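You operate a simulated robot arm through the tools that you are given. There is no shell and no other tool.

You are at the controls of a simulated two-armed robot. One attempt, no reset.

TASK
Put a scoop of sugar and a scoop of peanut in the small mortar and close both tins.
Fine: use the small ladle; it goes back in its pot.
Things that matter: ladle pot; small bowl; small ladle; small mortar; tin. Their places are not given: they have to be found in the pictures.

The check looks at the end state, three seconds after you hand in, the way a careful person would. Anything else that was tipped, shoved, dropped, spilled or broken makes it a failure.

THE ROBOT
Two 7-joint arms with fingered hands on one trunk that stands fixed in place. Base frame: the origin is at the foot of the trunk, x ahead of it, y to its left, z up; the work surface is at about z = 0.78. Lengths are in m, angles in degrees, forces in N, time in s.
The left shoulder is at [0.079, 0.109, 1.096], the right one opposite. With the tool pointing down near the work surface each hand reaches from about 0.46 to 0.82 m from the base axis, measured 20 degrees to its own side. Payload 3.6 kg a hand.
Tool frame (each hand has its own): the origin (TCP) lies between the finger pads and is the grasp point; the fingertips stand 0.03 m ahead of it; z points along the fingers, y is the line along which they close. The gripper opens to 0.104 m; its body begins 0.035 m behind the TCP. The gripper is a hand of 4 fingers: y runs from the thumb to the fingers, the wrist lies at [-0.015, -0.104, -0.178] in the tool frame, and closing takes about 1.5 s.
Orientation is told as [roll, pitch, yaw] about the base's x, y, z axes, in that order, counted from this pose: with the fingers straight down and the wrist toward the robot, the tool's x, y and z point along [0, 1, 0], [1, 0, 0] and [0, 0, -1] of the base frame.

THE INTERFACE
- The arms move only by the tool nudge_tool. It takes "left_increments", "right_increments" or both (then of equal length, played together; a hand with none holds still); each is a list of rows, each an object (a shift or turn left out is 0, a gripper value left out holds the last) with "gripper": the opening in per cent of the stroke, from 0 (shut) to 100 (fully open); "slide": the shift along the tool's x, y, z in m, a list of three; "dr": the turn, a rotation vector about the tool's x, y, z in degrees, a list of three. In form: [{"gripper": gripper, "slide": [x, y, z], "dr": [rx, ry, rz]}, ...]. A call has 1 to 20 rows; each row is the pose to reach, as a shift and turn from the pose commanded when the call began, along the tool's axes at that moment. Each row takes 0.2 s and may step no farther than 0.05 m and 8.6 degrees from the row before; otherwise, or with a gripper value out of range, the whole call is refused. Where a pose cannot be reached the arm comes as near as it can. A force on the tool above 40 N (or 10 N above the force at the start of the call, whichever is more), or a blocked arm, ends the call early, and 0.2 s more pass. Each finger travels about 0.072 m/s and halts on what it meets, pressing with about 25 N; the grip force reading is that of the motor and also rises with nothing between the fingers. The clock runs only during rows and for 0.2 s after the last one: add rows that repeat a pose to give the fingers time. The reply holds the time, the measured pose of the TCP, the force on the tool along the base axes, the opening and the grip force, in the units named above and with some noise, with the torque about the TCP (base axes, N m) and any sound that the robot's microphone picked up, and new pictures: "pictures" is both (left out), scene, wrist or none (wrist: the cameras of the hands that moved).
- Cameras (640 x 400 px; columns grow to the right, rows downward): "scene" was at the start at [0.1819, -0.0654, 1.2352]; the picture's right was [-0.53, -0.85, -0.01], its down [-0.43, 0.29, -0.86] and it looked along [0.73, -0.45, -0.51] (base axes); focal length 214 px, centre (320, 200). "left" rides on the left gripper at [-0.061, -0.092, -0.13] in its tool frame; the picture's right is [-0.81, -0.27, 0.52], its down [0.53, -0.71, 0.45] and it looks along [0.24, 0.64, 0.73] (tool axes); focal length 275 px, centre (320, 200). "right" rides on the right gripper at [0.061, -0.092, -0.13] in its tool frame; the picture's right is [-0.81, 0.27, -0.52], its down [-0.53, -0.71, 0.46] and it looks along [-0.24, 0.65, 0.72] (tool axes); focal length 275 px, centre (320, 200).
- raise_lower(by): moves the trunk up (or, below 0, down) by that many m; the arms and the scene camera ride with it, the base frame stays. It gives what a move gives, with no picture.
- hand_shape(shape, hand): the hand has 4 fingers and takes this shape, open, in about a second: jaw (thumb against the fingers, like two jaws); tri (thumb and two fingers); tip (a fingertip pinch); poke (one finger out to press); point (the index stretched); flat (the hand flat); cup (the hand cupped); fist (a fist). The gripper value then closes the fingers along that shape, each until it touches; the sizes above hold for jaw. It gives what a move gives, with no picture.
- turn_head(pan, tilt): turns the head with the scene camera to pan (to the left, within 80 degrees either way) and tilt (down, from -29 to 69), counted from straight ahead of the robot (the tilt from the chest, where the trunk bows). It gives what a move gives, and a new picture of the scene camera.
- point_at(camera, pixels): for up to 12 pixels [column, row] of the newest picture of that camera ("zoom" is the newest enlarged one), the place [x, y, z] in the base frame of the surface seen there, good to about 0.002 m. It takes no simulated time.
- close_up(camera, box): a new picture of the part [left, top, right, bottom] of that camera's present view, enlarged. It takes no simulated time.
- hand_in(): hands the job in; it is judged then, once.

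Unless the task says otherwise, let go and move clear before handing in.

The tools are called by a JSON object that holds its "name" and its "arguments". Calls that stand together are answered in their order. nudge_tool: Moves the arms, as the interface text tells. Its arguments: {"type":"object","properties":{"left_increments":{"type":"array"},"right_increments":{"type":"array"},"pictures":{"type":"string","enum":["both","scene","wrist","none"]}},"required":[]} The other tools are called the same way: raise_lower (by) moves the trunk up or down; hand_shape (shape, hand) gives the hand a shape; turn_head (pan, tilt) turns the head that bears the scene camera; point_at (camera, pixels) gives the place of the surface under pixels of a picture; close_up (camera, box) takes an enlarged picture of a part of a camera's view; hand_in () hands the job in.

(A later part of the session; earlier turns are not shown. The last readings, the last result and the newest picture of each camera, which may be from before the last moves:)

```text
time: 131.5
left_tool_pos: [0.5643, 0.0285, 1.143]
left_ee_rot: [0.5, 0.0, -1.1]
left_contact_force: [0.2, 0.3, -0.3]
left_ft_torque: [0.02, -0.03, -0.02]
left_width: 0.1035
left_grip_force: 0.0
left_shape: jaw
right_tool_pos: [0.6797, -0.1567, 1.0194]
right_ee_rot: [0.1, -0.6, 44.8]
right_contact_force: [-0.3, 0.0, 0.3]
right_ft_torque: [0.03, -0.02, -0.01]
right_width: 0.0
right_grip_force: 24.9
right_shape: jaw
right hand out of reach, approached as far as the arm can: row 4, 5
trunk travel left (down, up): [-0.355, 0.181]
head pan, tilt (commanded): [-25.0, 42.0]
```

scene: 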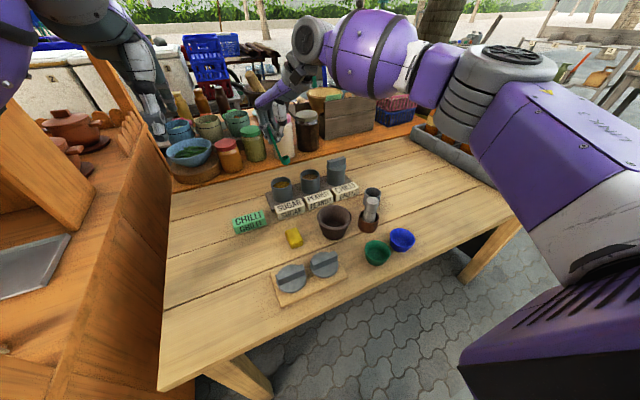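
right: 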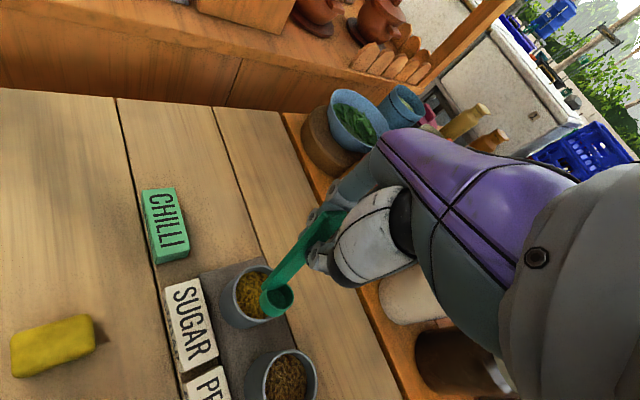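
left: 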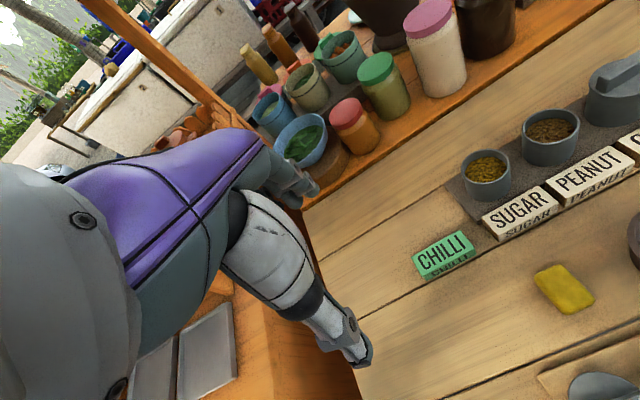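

The arm runs out of reach about 3 cm short at this attitude. Pitching the hand -20° (which also sets the ladle upright to slightly scoop-tilted) brings the wrist nearer, so I use yaw 25° with pitch -20°.

{"name": "nudge_tool", "arguments": {"right_increments": [{"dr": [0, 0, 7]}, {"dr": [0, 0, 14]}, {"dr": [0, 0, 20]}, {"dr": [0, 0, 20]}], "pictures": "none"}}

{"name": "nudge_tool", "arguments": {"right_increments": [{"dr": [-7, 0, 0]}, {"dr": [-14, 0, 0]}, {"dr": [-20, 0, 0]}, {"dr": [-20, 0, 0]}], "pictures": "both"}}

```text
time: 132.5
left_tool_pos: [0.5654, 0.029, 1.1427]
left_ee_rot: [0.5, 0.1, -1.1]
left_contact_force: [0.5, -0.9, -0.1]
left_ft_torque: [0.02, 0.0, 0.0]
left_width: 0.1038
left_grip_force: 0.0
left_shape: jaw
right_tool_pos: [0.6802, -0.2208, 1.0192]
right_ee_rot: [0.7, -0.6, 25.4]
right_contact_force: [0.0, -0.1, -0.2]
right_ft_torque: [0.03, 0.01, 0.0]
right_width: 0.0002
right_grip_force: 25.5
right_shape: jaw
right hand out of reach, approached as far as the arm can: row 2, 3, 4
trunk travel left (down, up): [-0.355, 0.181]
head pan, tilt (commanded): [-25.0, 42.0]
```

```text
time: 133.5
left_tool_pos: [0.5655, 0.0293, 1.1432]
left_ee_rot: [0.5, 0.0, -1.0]
left_contact_force: [-0.2, 0.7, -1.0]
left_ft_torque: [0.0, 0.01, 0.01]
left_width: 0.1037
left_grip_force: 0.0
left_shape: jaw
right_tool_pos: [0.6799, -0.2187, 1.0194]
right_ee_rot: [0.3, -20.5, 25.0]
right_contact_force: [-0.2, 0.4, -0.5]
right_ft_torque: [-0.01, 0.01, 0.01]
right_width: 0.0002
right_grip_force: 24.9
right_shape: jaw
trunk travel left (down, up): [-0.355, 0.181]
head pan, tilt (commanded): [-25.0, 42.0]
```

scene: 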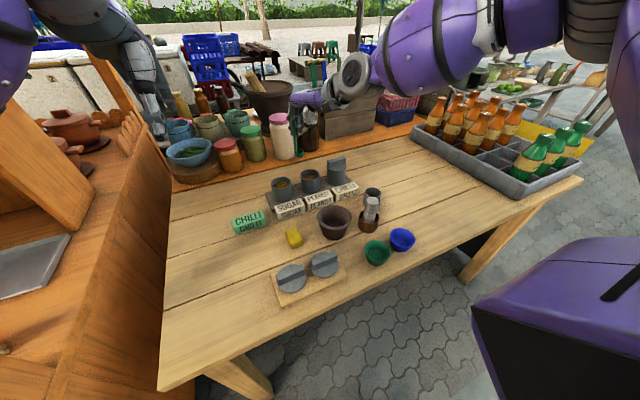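
right: 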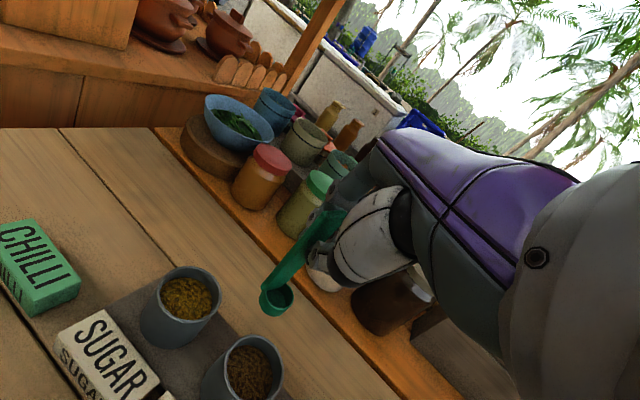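

With yaw 25° this branch only allows y up to about -0.22, so I go back to yaw 45° keeping the -20° pitch, moving over the sugar tin.

{"name": "nudge_tool", "arguments": {"right_increments": [{"slide": [0.01, 0.006, 0.002], "dr": [0, 2.28, -6.27]}, {"slide": [0.028, 0.016, 0.006], "dr": [0, 4.56, -12.5]}, {"slide": [0.045, 0.026, 0.009], "dr": [0, 6.84, -18.8]}, {"slide": [0.0547, 0.0313, 0.0114], "dr": [0, 6.84, -18.8]}, {"slide": [0.0547, 0.0313, 0.0114], "dr": [0, 6.84, -18.8]}], "pictures": "both"}}

{"name": "close_up", "arguments": {"camera": "right", "box": [200, 180, 360, 340]}}

{"name": "close_up", "arguments": {"camera": "scene", "box": [250, 90, 360, 210]}}

```text
time: 134.7
left_tool_pos: [0.5664, 0.0301, 1.1439]
left_ee_rot: [0.4, 0.0, -1.1]
left_contact_force: [-0.3, -0.7, 0.0]
left_ft_torque: [-0.01, 0.0, -0.03]
left_width: 0.1039
left_grip_force: 0.0
left_shape: jaw
right_tool_pos: [0.6889, -0.1553, 1.0207]
right_ee_rot: [0.1, -20.5, 45.1]
right_contact_force: [-0.5, -0.4, -0.1]
right_ft_torque: [0.03, 0.0, -0.03]
right_width: 0.0
right_grip_force: 25.5
right_shape: jaw
trunk travel left (down, up): [-0.355, 0.181]
head pan, tilt (commanded): [-25.0, 42.0]
```

scene: 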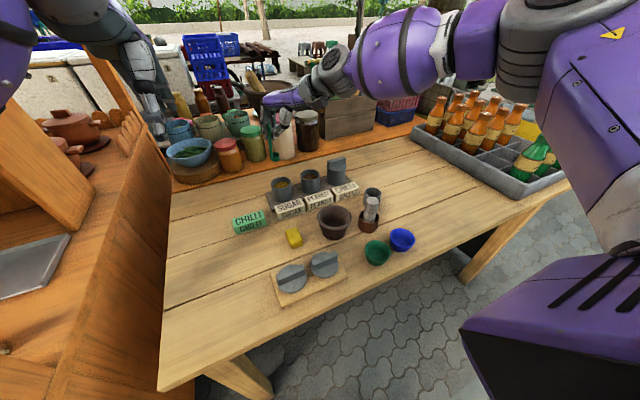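
right: 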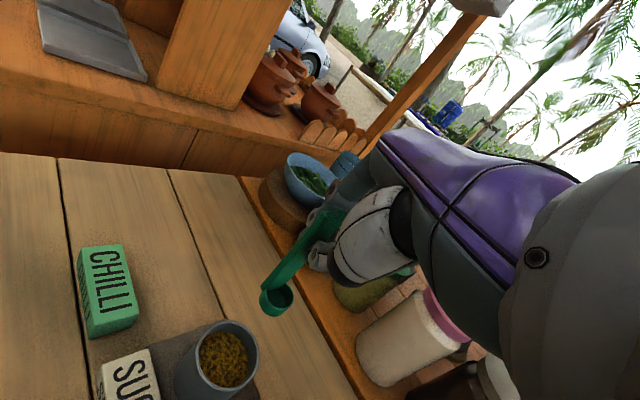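

```text
2.50 times, centred on (280, 260) of right
```

zoom: 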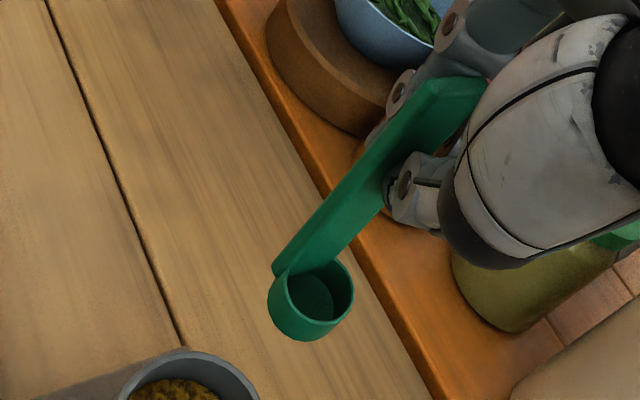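

```text
3.33 times, centred on (305, 150) of scene
```

zoom: 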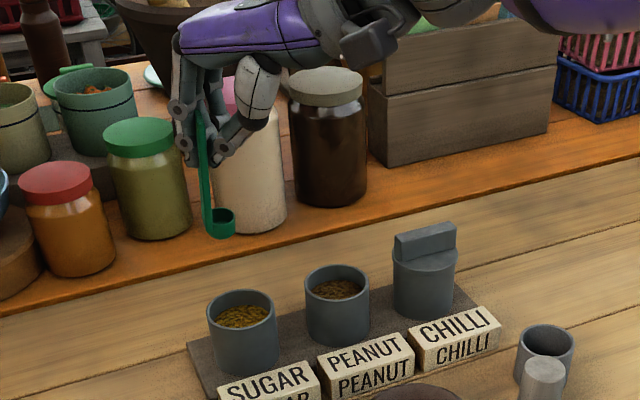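

The ladle hangs nearly upright over the tin. I verify the cup's position with points from this zoom.

{"name": "point_at", "arguments": {"camera": "zoom", "pixels": [[221, 228], [214, 225], [230, 222], [222, 218], [224, 212], [205, 150], [207, 190], [240, 320], [245, 312], [213, 312], [272, 305], [243, 293]]}}

```text
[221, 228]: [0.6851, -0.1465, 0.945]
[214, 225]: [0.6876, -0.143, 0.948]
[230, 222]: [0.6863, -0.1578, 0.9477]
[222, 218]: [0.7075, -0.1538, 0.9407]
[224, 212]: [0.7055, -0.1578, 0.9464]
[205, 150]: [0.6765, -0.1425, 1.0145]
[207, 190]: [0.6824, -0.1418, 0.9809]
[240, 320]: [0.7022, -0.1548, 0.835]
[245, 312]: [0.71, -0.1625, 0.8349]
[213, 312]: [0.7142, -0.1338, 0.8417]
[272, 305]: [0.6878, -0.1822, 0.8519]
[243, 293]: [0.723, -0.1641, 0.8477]
```

Cup centre is at about (0.696,-0.153), right over the tin. I descend to just above the sugar first.

{"name": "nudge_tool", "arguments": {"right_increments": [{"slide": [0, -0.0103, 0.0282]}, {"slide": [0, -0.0205, 0.0564]}, {"slide": [0, -0.0274, 0.0752]}, {"slide": [0, -0.0308, 0.0846]}, {"slide": [0, -0.0308, 0.0846]}], "pictures": "both"}}

{"name": "close_up", "arguments": {"camera": "scene", "box": [250, 120, 350, 220]}}

{"name": "point_at", "arguments": {"camera": "zoom", "pixels": [[220, 200], [210, 195], [235, 200]]}}

```text
time: 135.9
left_tool_pos: [0.565, 0.029, 1.1435]
left_ee_rot: [0.5, -0.1, -1.1]
left_contact_force: [-0.6, 0.7, 0.2]
left_ft_torque: [0.06, -0.01, 0.0]
left_width: 0.1042
left_grip_force: 0.0
left_shape: jaw
right_tool_pos: [0.6876, -0.1561, 0.9306]
right_ee_rot: [0.2, -20.5, 45.0]
right_contact_force: [0.7, 0.2, -0.5]
right_ft_torque: [0.03, 0.01, -0.01]
right_width: 0.0003
right_grip_force: 24.7
right_shape: jaw
trunk travel left (down, up): [-0.355, 0.181]
head pan, tilt (commanded): [-25.0, 42.0]
```

scene: 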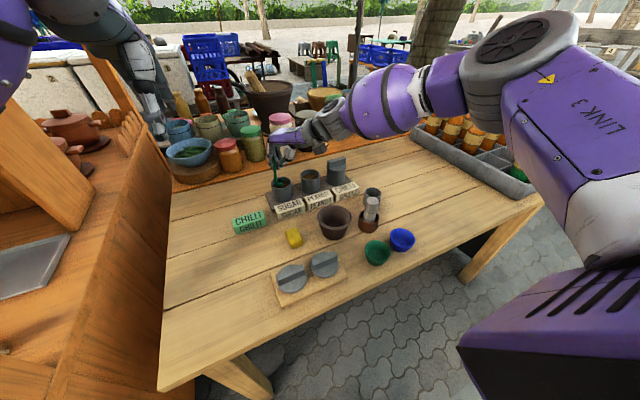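
right: 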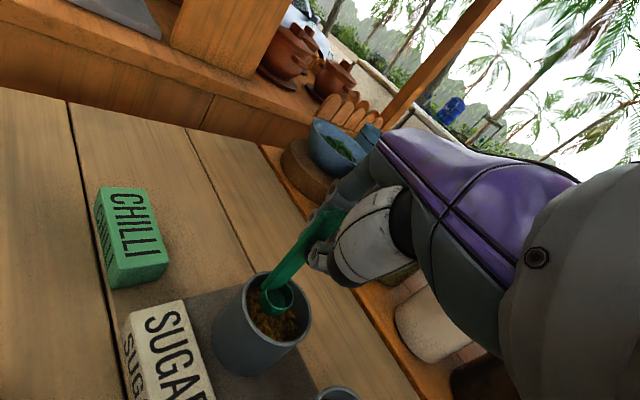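

```text
4.00 times, centred on (300, 170) of scene
```

zoom: 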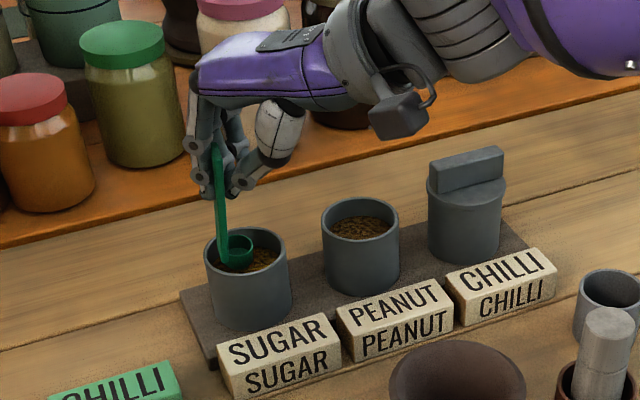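

```text
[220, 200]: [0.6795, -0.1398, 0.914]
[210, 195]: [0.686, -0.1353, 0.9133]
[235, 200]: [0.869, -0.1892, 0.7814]
```

The cup is just above the sugar. Now I push it down about 32 mm in small steps so that the mouth goes under the surface.

{"name": "nudge_tool", "arguments": {"right_increments": [{"slide": [0, -0.0027, 0.0075]}, {"slide": [0, -0.0055, 0.015]}, {"slide": [0, -0.0082, 0.0226]}, {"slide": [0, -0.0109, 0.0301]}, {"slide": [0, -0.0109, 0.0301]}], "pictures": "both"}}

{"name": "close_up", "arguments": {"camera": "scene", "box": [250, 120, 350, 220]}}

{"name": "close_up", "arguments": {"camera": "right", "box": [200, 220, 360, 380]}}

```text
time: 137.1
left_tool_pos: [0.5653, 0.0294, 1.1446]
left_ee_rot: [0.5, -0.1, -1.3]
left_contact_force: [-0.6, -0.5, -0.2]
left_ft_torque: [0.02, -0.05, 0.0]
left_width: 0.1039
left_grip_force: 0.1
left_shape: jaw
right_tool_pos: [0.6893, -0.1545, 0.9034]
right_ee_rot: [0.1, -21.0, 45.0]
right_contact_force: [0.3, 1.5, 24.2]
right_ft_torque: [0.18, -0.09, -0.03]
right_width: 0.0003
right_grip_force: 24.8
right_shape: jaw
trunk travel left (down, up): [-0.355, 0.181]
head pan, tilt (commanded): [-25.0, 42.0]
```

scene: 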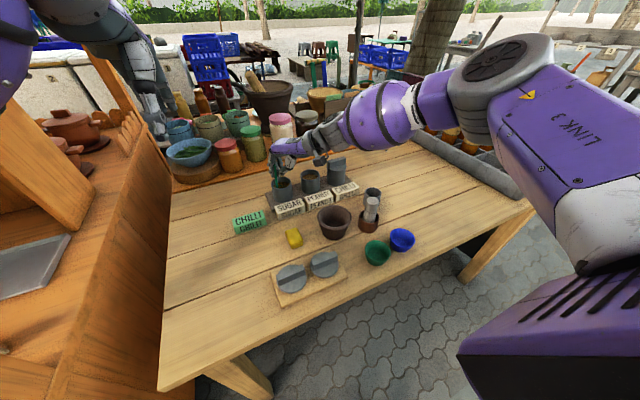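
right: 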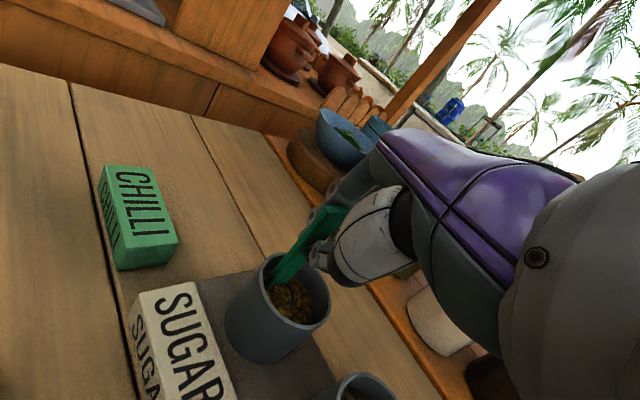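

```text
4.00 times, centred on (300, 170) of scene
```

zoom: 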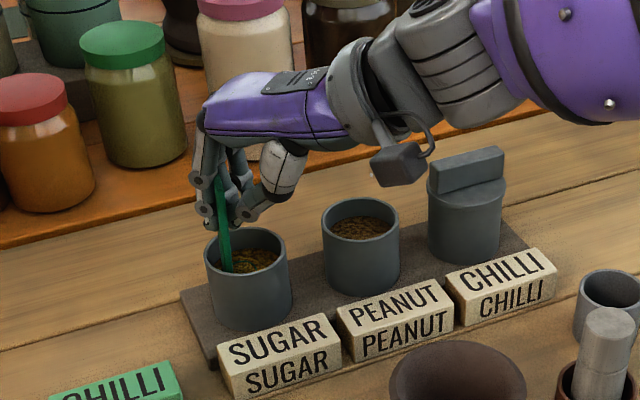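

```text
2.50 times, centred on (280, 300) of right
```

zoom: 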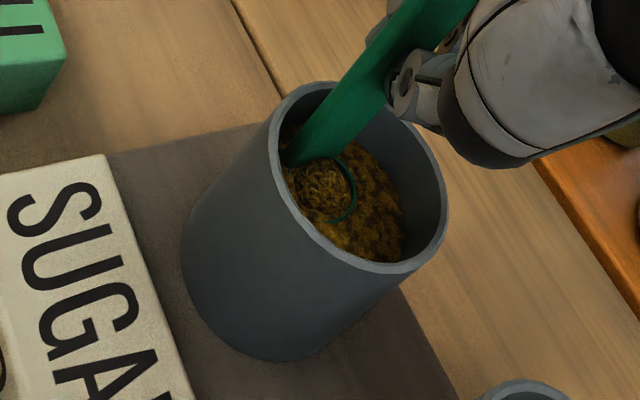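

The wrist view shows the cup's mouth at the sugar surface with grains inside it; force is 24 N, so I don't push further. I lift slowly straight up.

{"name": "nudge_tool", "arguments": {"right_increments": [{"slide": [0, 0.0034, -0.0094]}, {"slide": [0, 0.0068, -0.0188]}, {"slide": [0, 0.0137, -0.0376]}, {"slide": [0, 0.0205, -0.0564]}, {"slide": [0, 0.0291, -0.08]}, {"slide": [0, 0.0291, -0.08]}], "pictures": "both"}}

{"name": "close_up", "arguments": {"camera": "scene", "box": [250, 100, 350, 200]}}

{"name": "close_up", "arguments": {"camera": "right", "box": [200, 200, 360, 360]}}

```text
time: 138.5
left_tool_pos: [0.5662, 0.0288, 1.1443]
left_ee_rot: [0.5, -0.1, -1.1]
left_contact_force: [-0.2, 0.0, 0.3]
left_ft_torque: [-0.01, 0.01, 0.02]
left_width: 0.104
left_grip_force: 0.0
left_shape: jaw
right_tool_pos: [0.6869, -0.157, 0.9837]
right_ee_rot: [0.2, -20.5, 45.0]
right_contact_force: [0.5, 0.5, -0.8]
right_ft_torque: [0.0, 0.02, 0.0]
right_width: 0.0002
right_grip_force: 24.7
right_shape: jaw
trunk travel left (down, up): [-0.355, 0.181]
head pan, tilt (commanded): [-25.0, 42.0]
```

scene: 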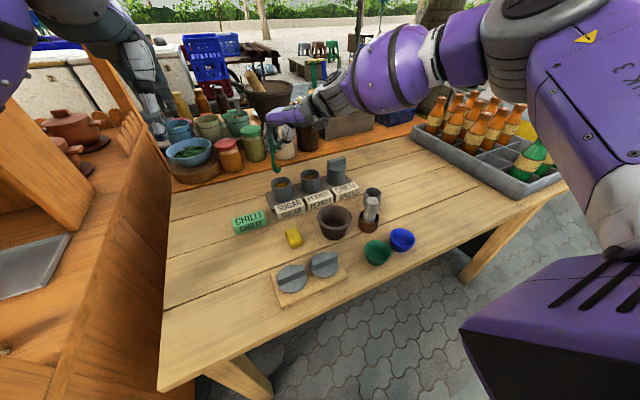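
right: 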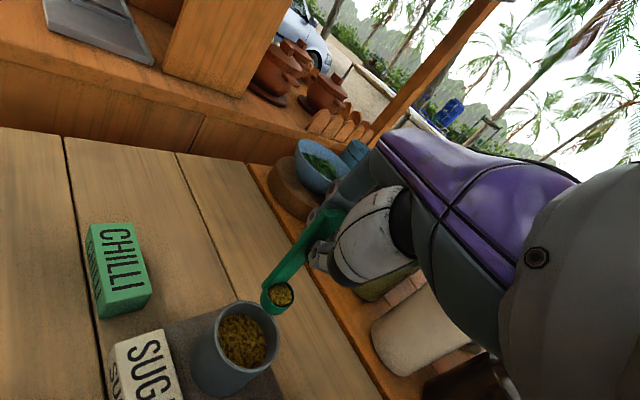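

```text
4.00 times, centred on (300, 150) of scene
```

zoom: 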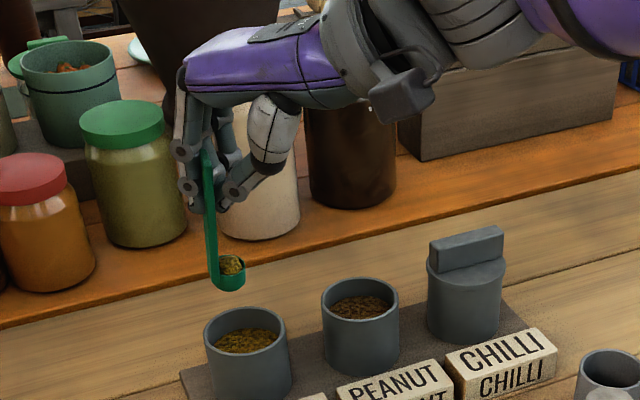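

```text
2.50 times, centred on (280, 280) of right
```

zoom: 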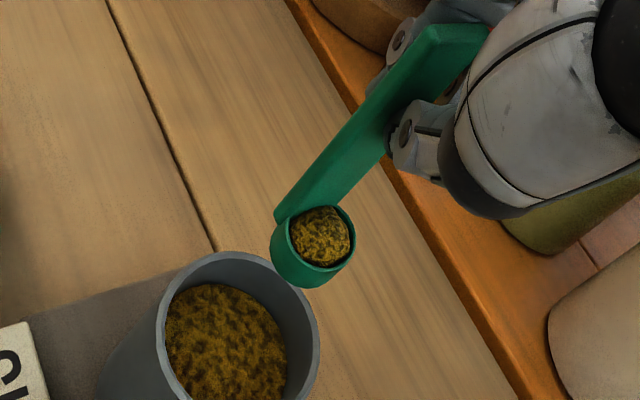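

The cup is full of sugar. I raise the trunk by 0.12 for the pour (hand rides up with it).

{"name": "raise_lower", "arguments": {"by": 0.12}}

{"name": "close_up", "arguments": {"camera": "right", "box": [200, 200, 360, 360]}}

```text
time: 140.0
left_tool_pos: [0.5698, 0.0425, 1.2602]
left_ee_rot: [0.0, 0.1, -0.7]
left_contact_force: [-0.5, -0.4, 0.1]
left_ft_torque: [-0.01, 0.0, 0.01]
left_width: 0.1038
left_grip_force: 0.0
left_shape: jaw
right_tool_pos: [0.69, -0.1469, 1.1023]
right_ee_rot: [-0.2, -20.0, 45.1]
right_contact_force: [0.4, 0.6, 0.1]
right_ft_torque: [-0.02, -0.01, 0.01]
right_width: 0.0
right_grip_force: 24.5
right_shape: jaw
trunk travel left (down, up): [-0.475, 0.061]
head pan, tilt (commanded): [-25.0, 42.0]
```

```text
2.50 times, centred on (280, 280) of right
```

zoom: 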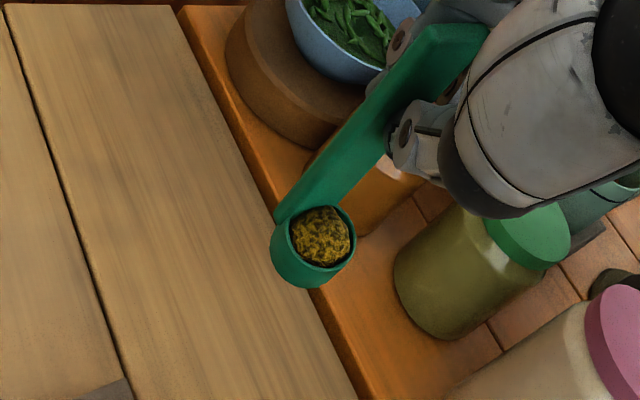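

Still full. Now I carry it slowly toward the mortar, leveling the hand on the way.

{"name": "nudge_tool", "arguments": {"right_increments": [{"slide": [0.0015, -0.01, -0.0037], "dr": [2, 0, 0]}, {"slide": [0.0044, -0.03, -0.0109], "dr": [5, 0, 0]}, {"slide": [0.0074, -0.05, -0.0182], "dr": [8, 0, 0]}, {"slide": [0.0104, -0.07, -0.0255], "dr": [11, 0, 0]}, {"slide": [0.0134, -0.09, -0.0328], "dr": [14, 0, 0]}, {"slide": [0.0164, -0.11, -0.04], "dr": [17, 0, 0]}, {"slide": [0.0185, -0.123, -0.0448], "dr": [19, 0, 0]}, {"slide": [0.0191, -0.1283, -0.0467], "dr": [20, 0, 0]}, {"slide": [0.0191, -0.1283, -0.0467], "dr": [20, 0, 0]}], "pictures": "wrist"}}

```text
time: 142.0
left_tool_pos: [0.5687, 0.0439, 1.262]
left_ee_rot: [0.0, 0.1, -0.6]
left_contact_force: [0.0, 0.4, -0.6]
left_ft_torque: [0.01, 0.0, 0.0]
left_width: 0.1039
left_grip_force: 0.1
left_shape: jaw
right_tool_pos: [0.5792, -0.2304, 1.1025]
right_ee_rot: [-0.1, 0.0, 45.0]
right_contact_force: [0.0, -0.1, -0.5]
right_ft_torque: [0.01, -0.02, -0.03]
right_width: 0.0001
right_grip_force: 25.1
right_shape: jaw
trunk travel left (down, up): [-0.475, 0.061]
head pan, tilt (commanded): [-25.0, 42.0]
```

right: 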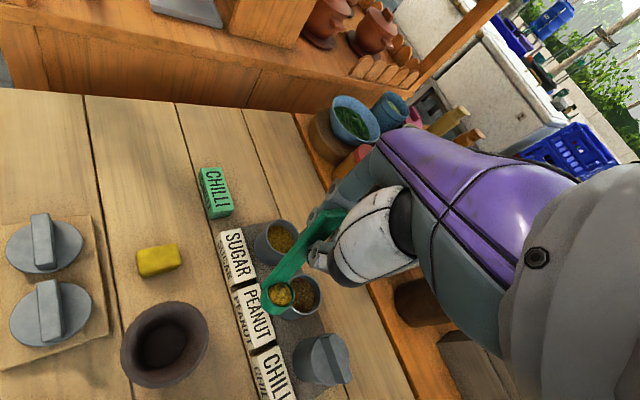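

Level and full. Next I yaw to +80° and come over the mortar at (0.5085,-0.2205,1.06).

{"name": "nudge_tool", "arguments": {"right_increments": [{"slide": [0.006, -0.0045, 0.004], "dr": [0, 0, -4]}, {"slide": [0.016, -0.012, 0.011], "dr": [0, 0, -10]}, {"slide": [0.026, -0.0196, 0.018], "dr": [0, 0, -16]}, {"slide": [0.036, -0.027, 0.026], "dr": [0, 0, -22]}, {"slide": [0.046, -0.0347, 0.034], "dr": [0, 0, -28]}, {"slide": [0.054, -0.041, 0.04], "dr": [0, 0, -33]}, {"slide": [0.057, -0.043, 0.0425], "dr": [0, 0, -35]}, {"slide": [0.057, -0.043, 0.0425], "dr": [0, 0, -35]}], "pictures": "both"}}

{"name": "close_up", "arguments": {"camera": "right", "box": [180, 200, 340, 360]}}

{"name": "close_up", "arguments": {"camera": "scene", "box": [280, 130, 380, 250]}}

```text
time: 143.8
left_tool_pos: [0.5684, 0.0422, 1.2625]
left_ee_rot: [0.0, 0.0, -0.6]
left_contact_force: [-1.0, -0.4, -0.5]
left_ft_torque: [-0.03, -0.03, -0.01]
left_width: 0.1038
left_grip_force: 0.0
left_shape: jaw
right_tool_pos: [0.5083, -0.2201, 1.0591]
right_ee_rot: [-0.1, 0.0, 80.2]
right_contact_force: [0.1, 0.4, 0.0]
right_ft_torque: [0.02, -0.02, 0.0]
right_width: 0.0
right_grip_force: 24.9
right_shape: jaw
trunk travel left (down, up): [-0.475, 0.061]
head pan, tilt (commanded): [-25.0, 42.0]
```

scene: 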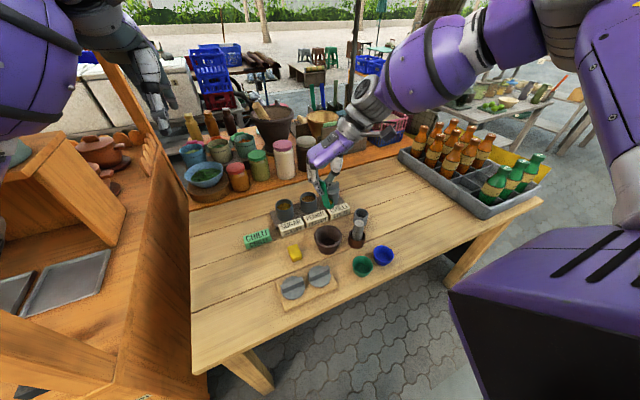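
right: 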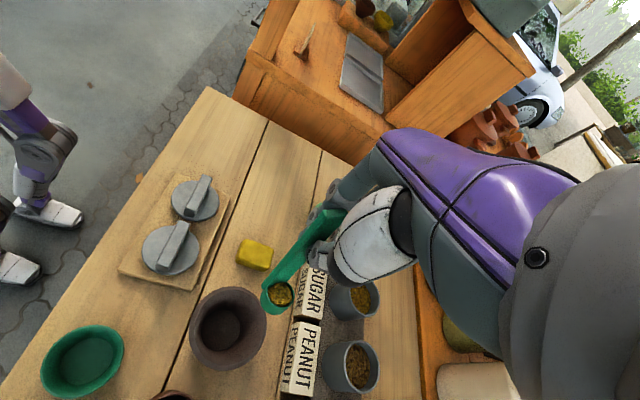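

```text
2.50 times, centred on (260, 280) of right
```

zoom: 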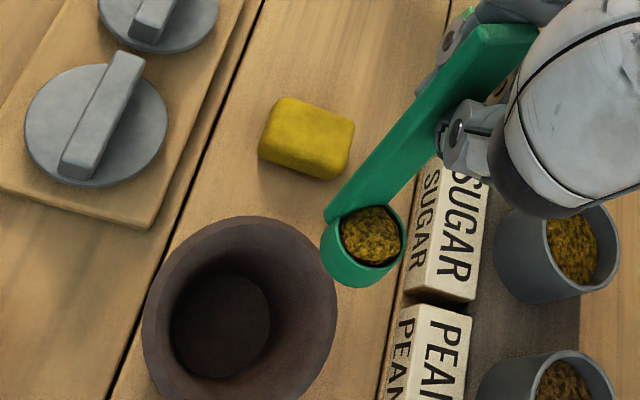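

```text
3.33 times, centred on (330, 190) of scene
```

zoom: 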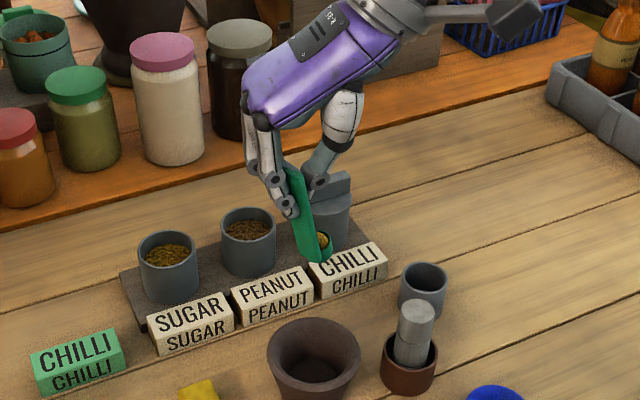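

I check the cup's actual position before pouring.

{"name": "point_at", "arguments": {"camera": "zoom", "pixels": [[323, 241], [328, 252], [320, 258], [305, 250], [297, 180]]}}

{"name": "point_at", "arguments": {"camera": "right", "pixels": [[280, 294], [272, 300], [290, 300], [275, 308], [268, 288], [228, 330]]}}

```text
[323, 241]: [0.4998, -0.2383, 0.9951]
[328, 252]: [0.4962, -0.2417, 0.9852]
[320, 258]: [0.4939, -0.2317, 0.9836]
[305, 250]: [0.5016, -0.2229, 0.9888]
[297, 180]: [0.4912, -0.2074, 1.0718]
```

```text
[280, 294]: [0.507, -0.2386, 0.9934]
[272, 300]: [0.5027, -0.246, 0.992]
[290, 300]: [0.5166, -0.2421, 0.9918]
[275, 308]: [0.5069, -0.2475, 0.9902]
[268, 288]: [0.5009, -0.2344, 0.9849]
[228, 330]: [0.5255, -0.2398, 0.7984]
```

The sugar in the cup is centred at (0.507,-0.240,0.993), right over the mortar. I start the pour: first tilt to 40° while lowering.

{"name": "nudge_tool", "arguments": {"right_increments": [{"slide": [0.0005, 0, 0.012], "dr": [0, -8, 0]}, {"slide": [0.01, 0, 0.025], "dr": [0, -16, 0]}, {"slide": [0.019, 0, 0.038], "dr": [0, -24, 0]}, {"slide": [0.028, 0, 0.05], "dr": [0, -32, 0]}, {"slide": [0.036, 0, 0.062], "dr": [0, -40, 0]}], "pictures": "scene"}}

{"name": "close_up", "arguments": {"camera": "scene", "box": [280, 150, 380, 270]}}

{"name": "close_up", "arguments": {"camera": "right", "box": [180, 200, 340, 360]}}

```text
time: 145.0
left_tool_pos: [0.5687, 0.0423, 1.2623]
left_ee_rot: [0.0, 0.0, -0.7]
left_contact_force: [-0.3, -0.1, -0.2]
left_ft_torque: [0.04, -0.03, -0.02]
left_width: 0.1037
left_grip_force: 0.2
left_shape: jaw
right_tool_pos: [0.4732, -0.2144, 0.9985]
right_ee_rot: [-40.3, 0.0, 80.1]
right_contact_force: [0.6, 0.5, -0.7]
right_ft_torque: [0.01, 0.02, 0.0]
right_width: 0.0
right_grip_force: 25.2
right_shape: jaw
trunk travel left (down, up): [-0.475, 0.061]
head pan, tilt (commanded): [-25.0, 42.0]
```

scene: 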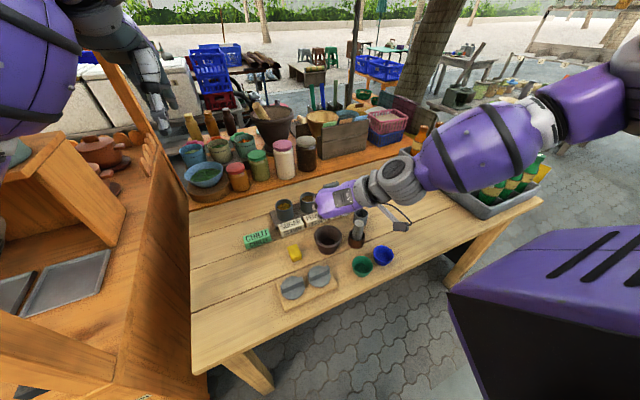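

```text
3.33 times, centred on (330, 210) of scene
```

zoom: 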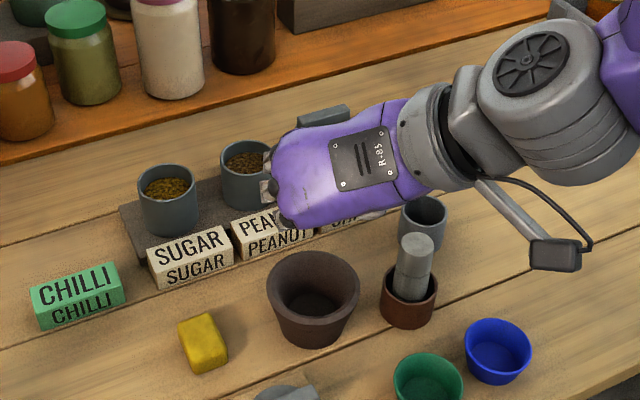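

```text
2.50 times, centred on (260, 280) of right
```

zoom: 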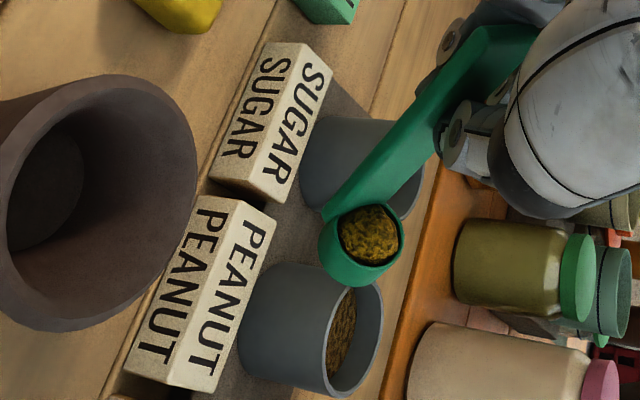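

At 40° the sugar still sits in the cup. Continuing the tilt slowly to 115°.

{"name": "nudge_tool", "arguments": {"right_increments": [{"slide": [0.0072, 0, 0.0018], "dr": [0, -5, 0]}, {"slide": [0.0144, 0, 0.0036], "dr": [0, -10, 0]}, {"slide": [0.0214, 0, 0.0056], "dr": [0, -15, 0]}, {"slide": [0.028, 0, 0.0079], "dr": [0, -20, 0]}, {"slide": [0.0335, 0, 0.0097], "dr": [0, -25, 0]}, {"slide": [0.0381, 0, 0.0112], "dr": [0, -30, 0]}, {"slide": [0.0418, 0, 0.0119], "dr": [0, -35, 0]}, {"slide": [0.045, 0, 0.0132], "dr": [0, -40, 0]}, {"slide": [0.0473, 0, 0.0138], "dr": [0, -45, 0]}, {"slide": [0.049, 0, 0.0149], "dr": [0, -50, 0]}, {"slide": [0.0504, 0, 0.0164], "dr": [0, -55, 0]}, {"slide": [0.0508, 0, 0.0174], "dr": [0, -60, 0]}, {"slide": [0.0509, 0, 0.0186], "dr": [0, -65, 0]}, {"slide": [0.0504, 0, 0.0204], "dr": [0, -70, 0]}, {"slide": [0.0497, 0, 0.0223], "dr": [0, -75, 0]}, {"slide": [0.0497, 0, 0.0223], "dr": [0, -75, 0]}, {"slide": [0.0497, 0, 0.0223], "dr": [0, -75, 0]}, {"slide": [0.0497, 0, 0.0223], "dr": [0, -75, 0]}], "pictures": "both"}}

{"name": "close_up", "arguments": {"camera": "scene", "box": [280, 150, 380, 270]}}

{"name": "close_up", "arguments": {"camera": "right", "box": [180, 200, 340, 360]}}

```text
time: 148.8
left_tool_pos: [0.5693, 0.0428, 1.2616]
left_ee_rot: [0.0, 0.0, -0.7]
left_contact_force: [0.0, -1.0, 0.0]
left_ft_torque: [-0.01, -0.01, -0.03]
left_width: 0.1036
left_grip_force: 0.1
left_shape: jaw
right_tool_pos: [0.4597, -0.224, 1.0198]
right_ee_rot: [-115.1, 0.0, 80.2]
right_contact_force: [0.8, 1.0, 0.0]
right_ft_torque: [0.01, 0.03, -0.01]
right_width: 0.0
right_grip_force: 25.5
right_shape: jaw
right hand out of reach, approached as far as the arm can: row 11, 12, 13, 14, 15, 16, 17, 18
trunk travel left (down, up): [-0.475, 0.061]
head pan, tilt (commanded): [-25.0, 42.0]
```

scene: 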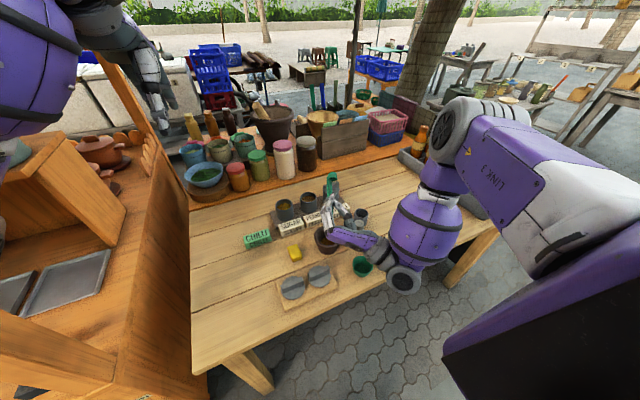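
right: 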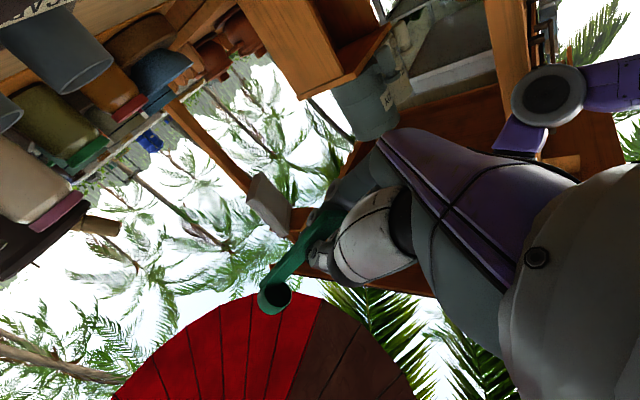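

```text
3.33 times, centred on (330, 210) of scene
```

zoom: 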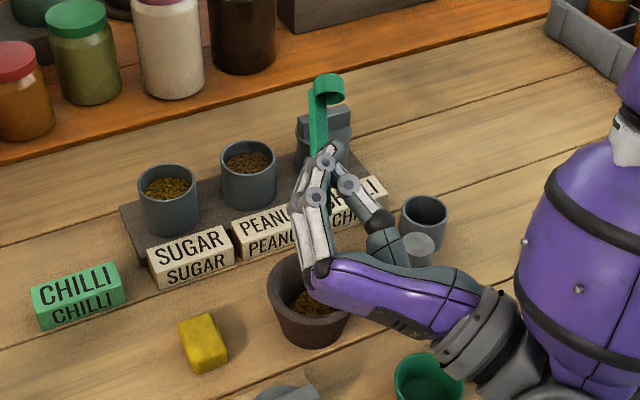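

```text
2.50 times, centred on (260, 280) of right
```

zoom: 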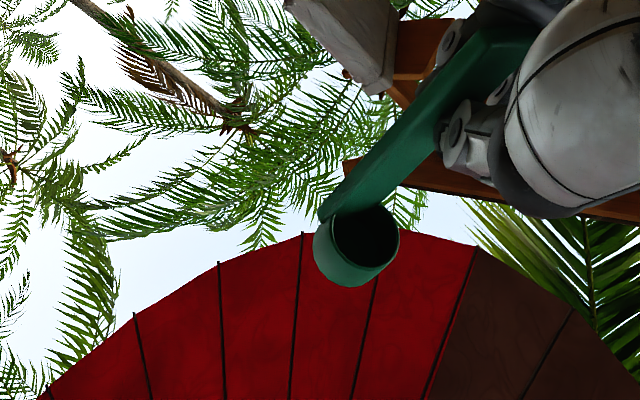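

The sugar is now visible in the mortar ([308,300] in the zoom) and the cup looks empty. I tilt back to level above the mortar.

{"name": "nudge_tool", "arguments": {"right_increments": [{"slide": [-0.0018, 0.0005, 0.004], "dr": [0, 8, 0]}, {"slide": [-0.0035, 0.001, 0.008], "dr": [0, 16, 0]}, {"slide": [-0.0053, 0.0015, 0.012], "dr": [0, 24, 0]}, {"slide": [-0.0071, 0.002, 0.016], "dr": [0, 32, 0]}, {"slide": [-0.0089, 0.0026, 0.02], "dr": [0, 40, 0]}, {"slide": [-0.0106, 0.003, 0.024], "dr": [0, 48, 0]}, {"slide": [-0.0124, 0.0036, 0.0286], "dr": [0, 56, 0]}, {"slide": [-0.0142, 0.004, 0.0327], "dr": [0, 64, 0]}, {"slide": [-0.016, 0.0047, 0.0368], "dr": [0, 72, 0]}, {"slide": [-0.0177, 0.005, 0.041], "dr": [0, 80, 0]}, {"slide": [-0.0195, 0.0057, 0.045], "dr": [0, 88, 0]}, {"slide": [-0.0213, 0.006, 0.049], "dr": [0, 96, 0]}, {"slide": [-0.023, 0.0068, 0.053], "dr": [0, 104, 0]}, {"slide": [-0.0248, 0.0073, 0.0572], "dr": [0, 110, 0]}, {"slide": [-0.0266, 0.0078, 0.0613], "dr": [0, 115, 0]}, {"slide": [-0.0266, 0.0078, 0.0613], "dr": [0, 115, 0]}], "pictures": "both"}}

{"name": "close_up", "arguments": {"camera": "scene", "box": [270, 190, 370, 290]}}

{"name": "close_up", "arguments": {"camera": "right", "box": [150, 220, 330, 380]}}

```text
time: 152.2
left_tool_pos: [0.5682, 0.0433, 1.2617]
left_ee_rot: [0.0, 0.0, -0.7]
left_contact_force: [-0.1, 0.2, -0.4]
left_ft_torque: [0.02, -0.03, -0.01]
left_width: 0.1039
left_grip_force: 0.1
left_shape: jaw
right_tool_pos: [0.5049, -0.2269, 1.0684]
right_ee_rot: [-0.1, -0.1, 80.2]
right_contact_force: [-0.1, 0.4, -0.1]
right_ft_torque: [0.02, 0.02, -0.03]
right_width: 0.0
right_grip_force: 25.0
right_shape: jaw
trunk travel left (down, up): [-0.475, 0.061]
head pan, tilt (commanded): [-25.0, 42.0]
```

scene: 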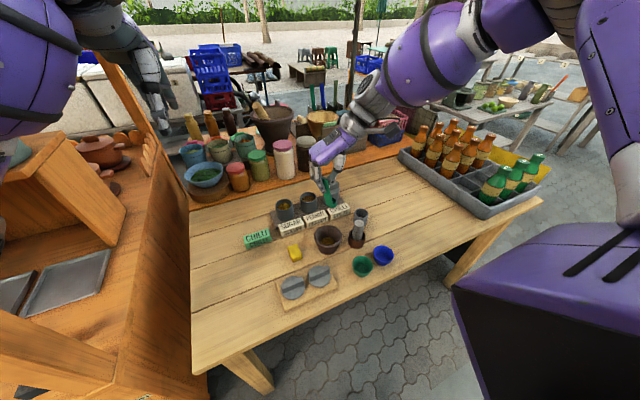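
right: 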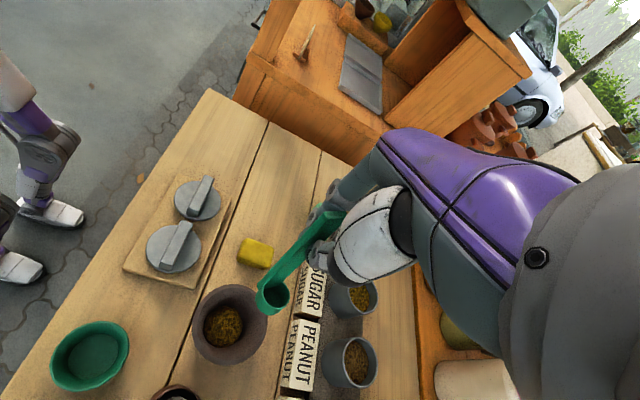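

```text
4.00 times, centred on (320, 240) of scene
```

zoom: 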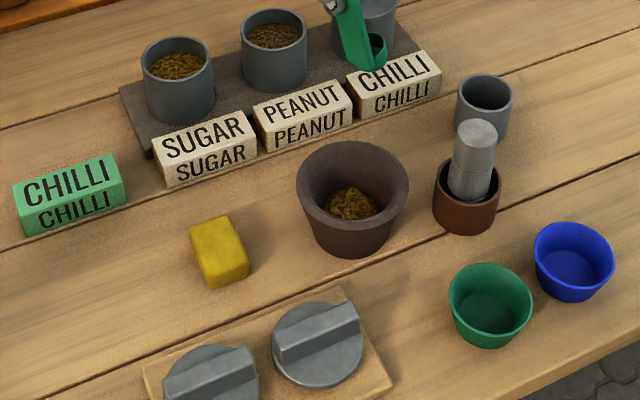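

```text
2.50 times, centred on (240, 300) of right
```

zoom: 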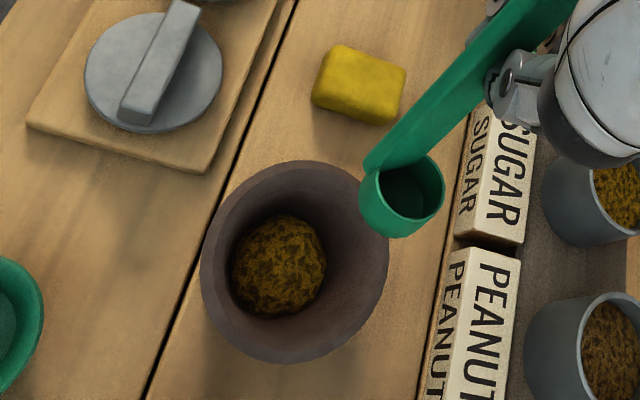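

A clean mound of sugar in the mortar, nothing spilled, ladle empty. Next the peanut tin: I turn to yaw 30° and move to (0.58,-0.25,1.14), then lower the trunk.

{"name": "nudge_tool", "arguments": {"right_increments": [{"slide": [-0.011, -0.0014, -0.01], "dr": [0, 0, 7]}, {"slide": [-0.022, -0.0027, -0.02], "dr": [0, 0, 14]}, {"slide": [-0.033, -0.0041, -0.03], "dr": [0, 0, 21]}, {"slide": [-0.044, -0.0055, -0.04], "dr": [0, 0, 28]}, {"slide": [-0.055, -0.0068, -0.05], "dr": [0, 0, 35]}, {"slide": [-0.066, -0.008, -0.06], "dr": [0, 0, 42]}, {"slide": [-0.0779, -0.0096, -0.07], "dr": [0, 0, 50]}, {"slide": [-0.0779, -0.0096, -0.07], "dr": [0, 0, 50]}], "pictures": "none"}}

{"name": "raise_lower", "arguments": {"by": -0.12}}

```text
time: 154.0
left_tool_pos: [0.5687, 0.0426, 1.2615]
left_ee_rot: [0.0, 0.1, -0.7]
left_contact_force: [-0.4, -0.7, -1.1]
left_ft_torque: [-0.02, 0.0, -0.02]
left_width: 0.1039
left_grip_force: 0.0
left_shape: jaw
right_tool_pos: [0.5794, -0.2505, 1.137]
right_ee_rot: [-0.1, -0.1, 30.0]
right_contact_force: [0.4, -0.2, -0.2]
right_ft_torque: [0.04, -0.01, -0.01]
right_width: 0.0
right_grip_force: 25.0
right_shape: jaw
trunk travel left (down, up): [-0.475, 0.061]
head pan, tilt (commanded): [-25.0, 42.0]
```

```text
time: 155.5
left_tool_pos: [0.5657, 0.0289, 1.1426]
left_ee_rot: [0.5, 0.0, -1.0]
left_contact_force: [0.1, 1.3, -0.4]
left_ft_torque: [-0.01, 0.03, -0.05]
left_width: 0.1038
left_grip_force: 0.2
left_shape: jaw
right_tool_pos: [0.576, -0.2597, 1.0159]
right_ee_rot: [0.3, -0.5, 30.1]
right_contact_force: [0.3, 0.1, 1.6]
right_ft_torque: [0.02, 0.02, 0.04]
right_width: 0.0
right_grip_force: 24.2
right_shape: jaw
trunk travel left (down, up): [-0.355, 0.181]
head pan, tilt (commanded): [-25.0, 42.0]
```

Now pitch -20° and move over the peanut tin at (0.6875,-0.248,1.01).

{"name": "nudge_tool", "arguments": {"right_increments": [{"slide": [-0.009, 0.02, 0.001], "dr": [-4, 0, 0]}, {"slide": [-0.018, 0.041, 0.002], "dr": [-8, 0, 0]}, {"slide": [-0.0274, 0.0614, 0.003], "dr": [-12, 0, 0]}, {"slide": [-0.0365, 0.082, 0.005], "dr": [-16, 0, 0]}, {"slide": [-0.0456, 0.1024, 0.006], "dr": [-20, 0, 0]}, {"slide": [-0.0456, 0.1024, 0.006], "dr": [-20, 0, 0]}], "pictures": "both"}}

{"name": "close_up", "arguments": {"camera": "scene", "box": [270, 100, 370, 210]}}

{"name": "point_at", "arguments": {"camera": "zoom", "pixels": [[320, 200], [200, 330]]}}

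```text
time: 156.9
left_tool_pos: [0.5656, 0.0286, 1.1429]
left_ee_rot: [0.5, -0.1, -1.1]
left_contact_force: [0.2, 0.1, -0.3]
left_ft_torque: [0.0, 0.0, 0.03]
left_width: 0.1039
left_grip_force: 0.1
left_shape: jaw
right_tool_pos: [0.6891, -0.2463, 1.0093]
right_ee_rot: [0.3, -20.5, 30.0]
right_contact_force: [0.2, -1.0, -1.1]
right_ft_torque: [-0.01, 0.02, -0.01]
right_width: 0.0
right_grip_force: 25.0
right_shape: jaw
trunk travel left (down, up): [-0.355, 0.181]
head pan, tilt (commanded): [-25.0, 42.0]
```

scene: 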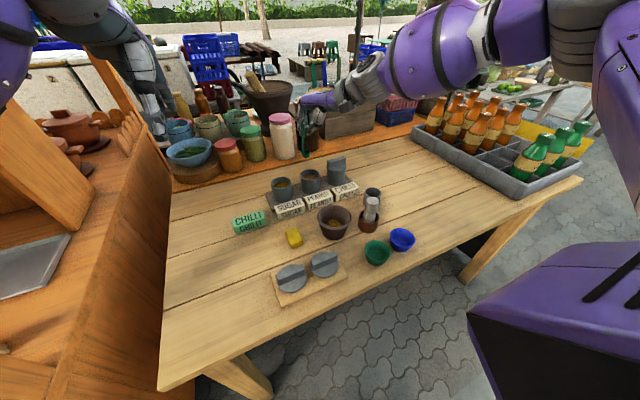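
right: 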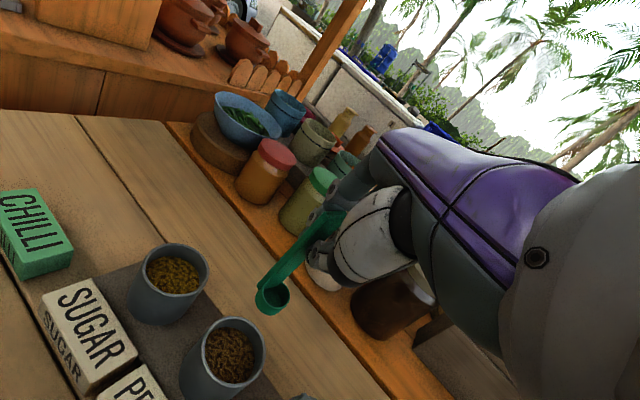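

```text
3.64 times, centred on (320, 155) of scene
```

zoom: 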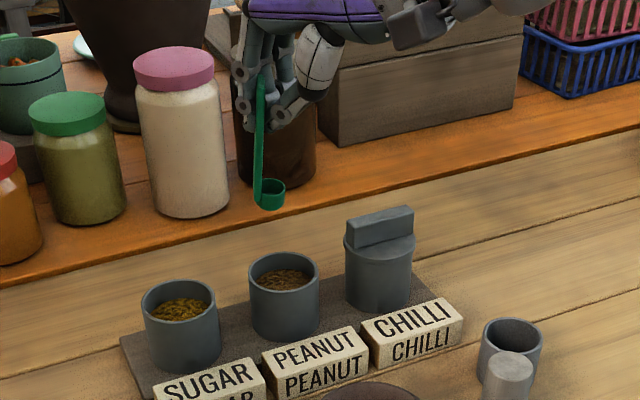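

```text
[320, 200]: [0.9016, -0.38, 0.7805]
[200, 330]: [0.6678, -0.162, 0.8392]
```

Checking the cup's location over the peanut tin.

{"name": "point_at", "arguments": {"camera": "zoom", "pixels": [[271, 200], [264, 198], [280, 195], [273, 189], [275, 184], [283, 285], [262, 275], [312, 278], [283, 256]]}}

```text
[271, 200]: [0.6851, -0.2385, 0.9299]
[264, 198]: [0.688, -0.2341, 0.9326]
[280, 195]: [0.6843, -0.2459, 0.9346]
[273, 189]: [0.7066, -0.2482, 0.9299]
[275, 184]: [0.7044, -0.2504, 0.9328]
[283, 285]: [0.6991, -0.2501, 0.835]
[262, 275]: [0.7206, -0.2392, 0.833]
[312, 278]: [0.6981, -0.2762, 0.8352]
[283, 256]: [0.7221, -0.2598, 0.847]
```

Cup centre is about (0.6955,-0.244); I shift 5 mm toward the tin's centre, descend, and push in as before.

{"name": "nudge_tool", "arguments": {"right_increments": [{"slide": [-0.0043, -0.01, 0.0225]}, {"slide": [-0.0043, -0.019, 0.0465]}, {"slide": [-0.0043, -0.028, 0.0696]}, {"slide": [-0.0043, -0.031, 0.0775]}, {"slide": [-0.0043, -0.0335, 0.0845]}, {"slide": [-0.0043, -0.0358, 0.091]}, {"slide": [-0.0043, -0.038, 0.097]}, {"slide": [-0.0043, -0.04, 0.1025]}, {"slide": [-0.0043, -0.04, 0.1025]}], "pictures": "both"}}

{"name": "close_up", "arguments": {"camera": "scene", "box": [270, 110, 370, 220]}}

{"name": "close_up", "arguments": {"camera": "right", "box": [200, 220, 360, 380]}}

```text
time: 158.9
left_tool_pos: [0.5637, 0.0297, 1.1441]
left_ee_rot: [0.6, -0.1, -1.2]
left_contact_force: [0.2, 0.0, -1.0]
left_ft_torque: [0.01, 0.02, 0.01]
left_width: 0.1035
left_grip_force: 0.0
left_shape: jaw
right_tool_pos: [0.6914, -0.2487, 0.9036]
right_ee_rot: [0.3, -20.9, 30.0]
right_contact_force: [1.2, 1.9, 25.1]
right_ft_torque: [0.13, -0.11, 0.0]
right_width: 0.0
right_grip_force: 25.3
right_shape: jaw
trunk travel left (down, up): [-0.355, 0.181]
head pan, tilt (commanded): [-25.0, 42.0]
```

scene: 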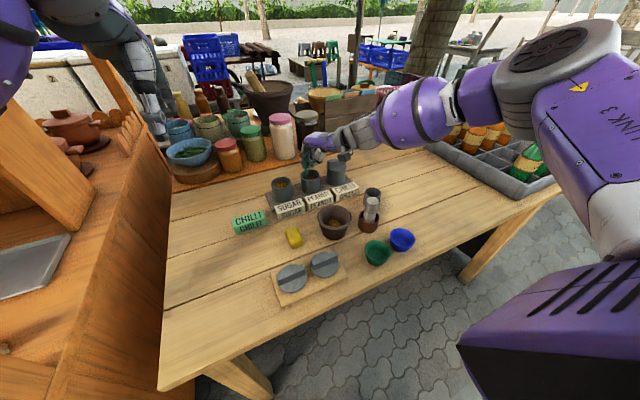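
right: 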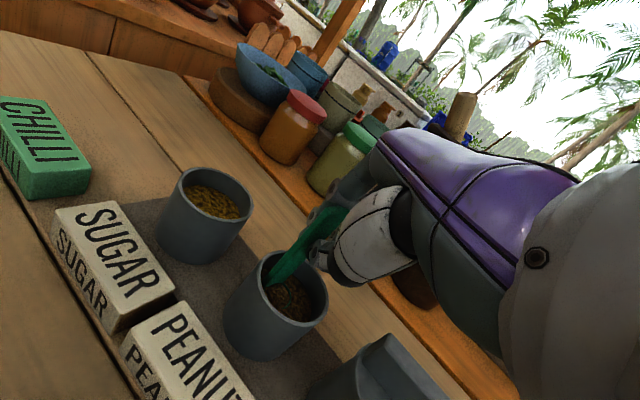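

```text
3.64 times, centred on (320, 165) of scene
```

zoom: 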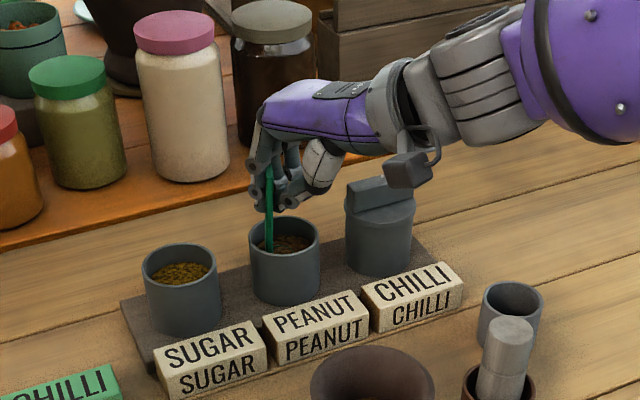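

```text
2.50 times, centred on (280, 300) of right
```

zoom: 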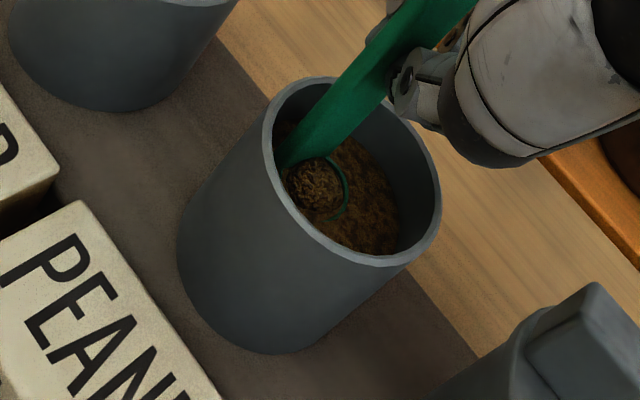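

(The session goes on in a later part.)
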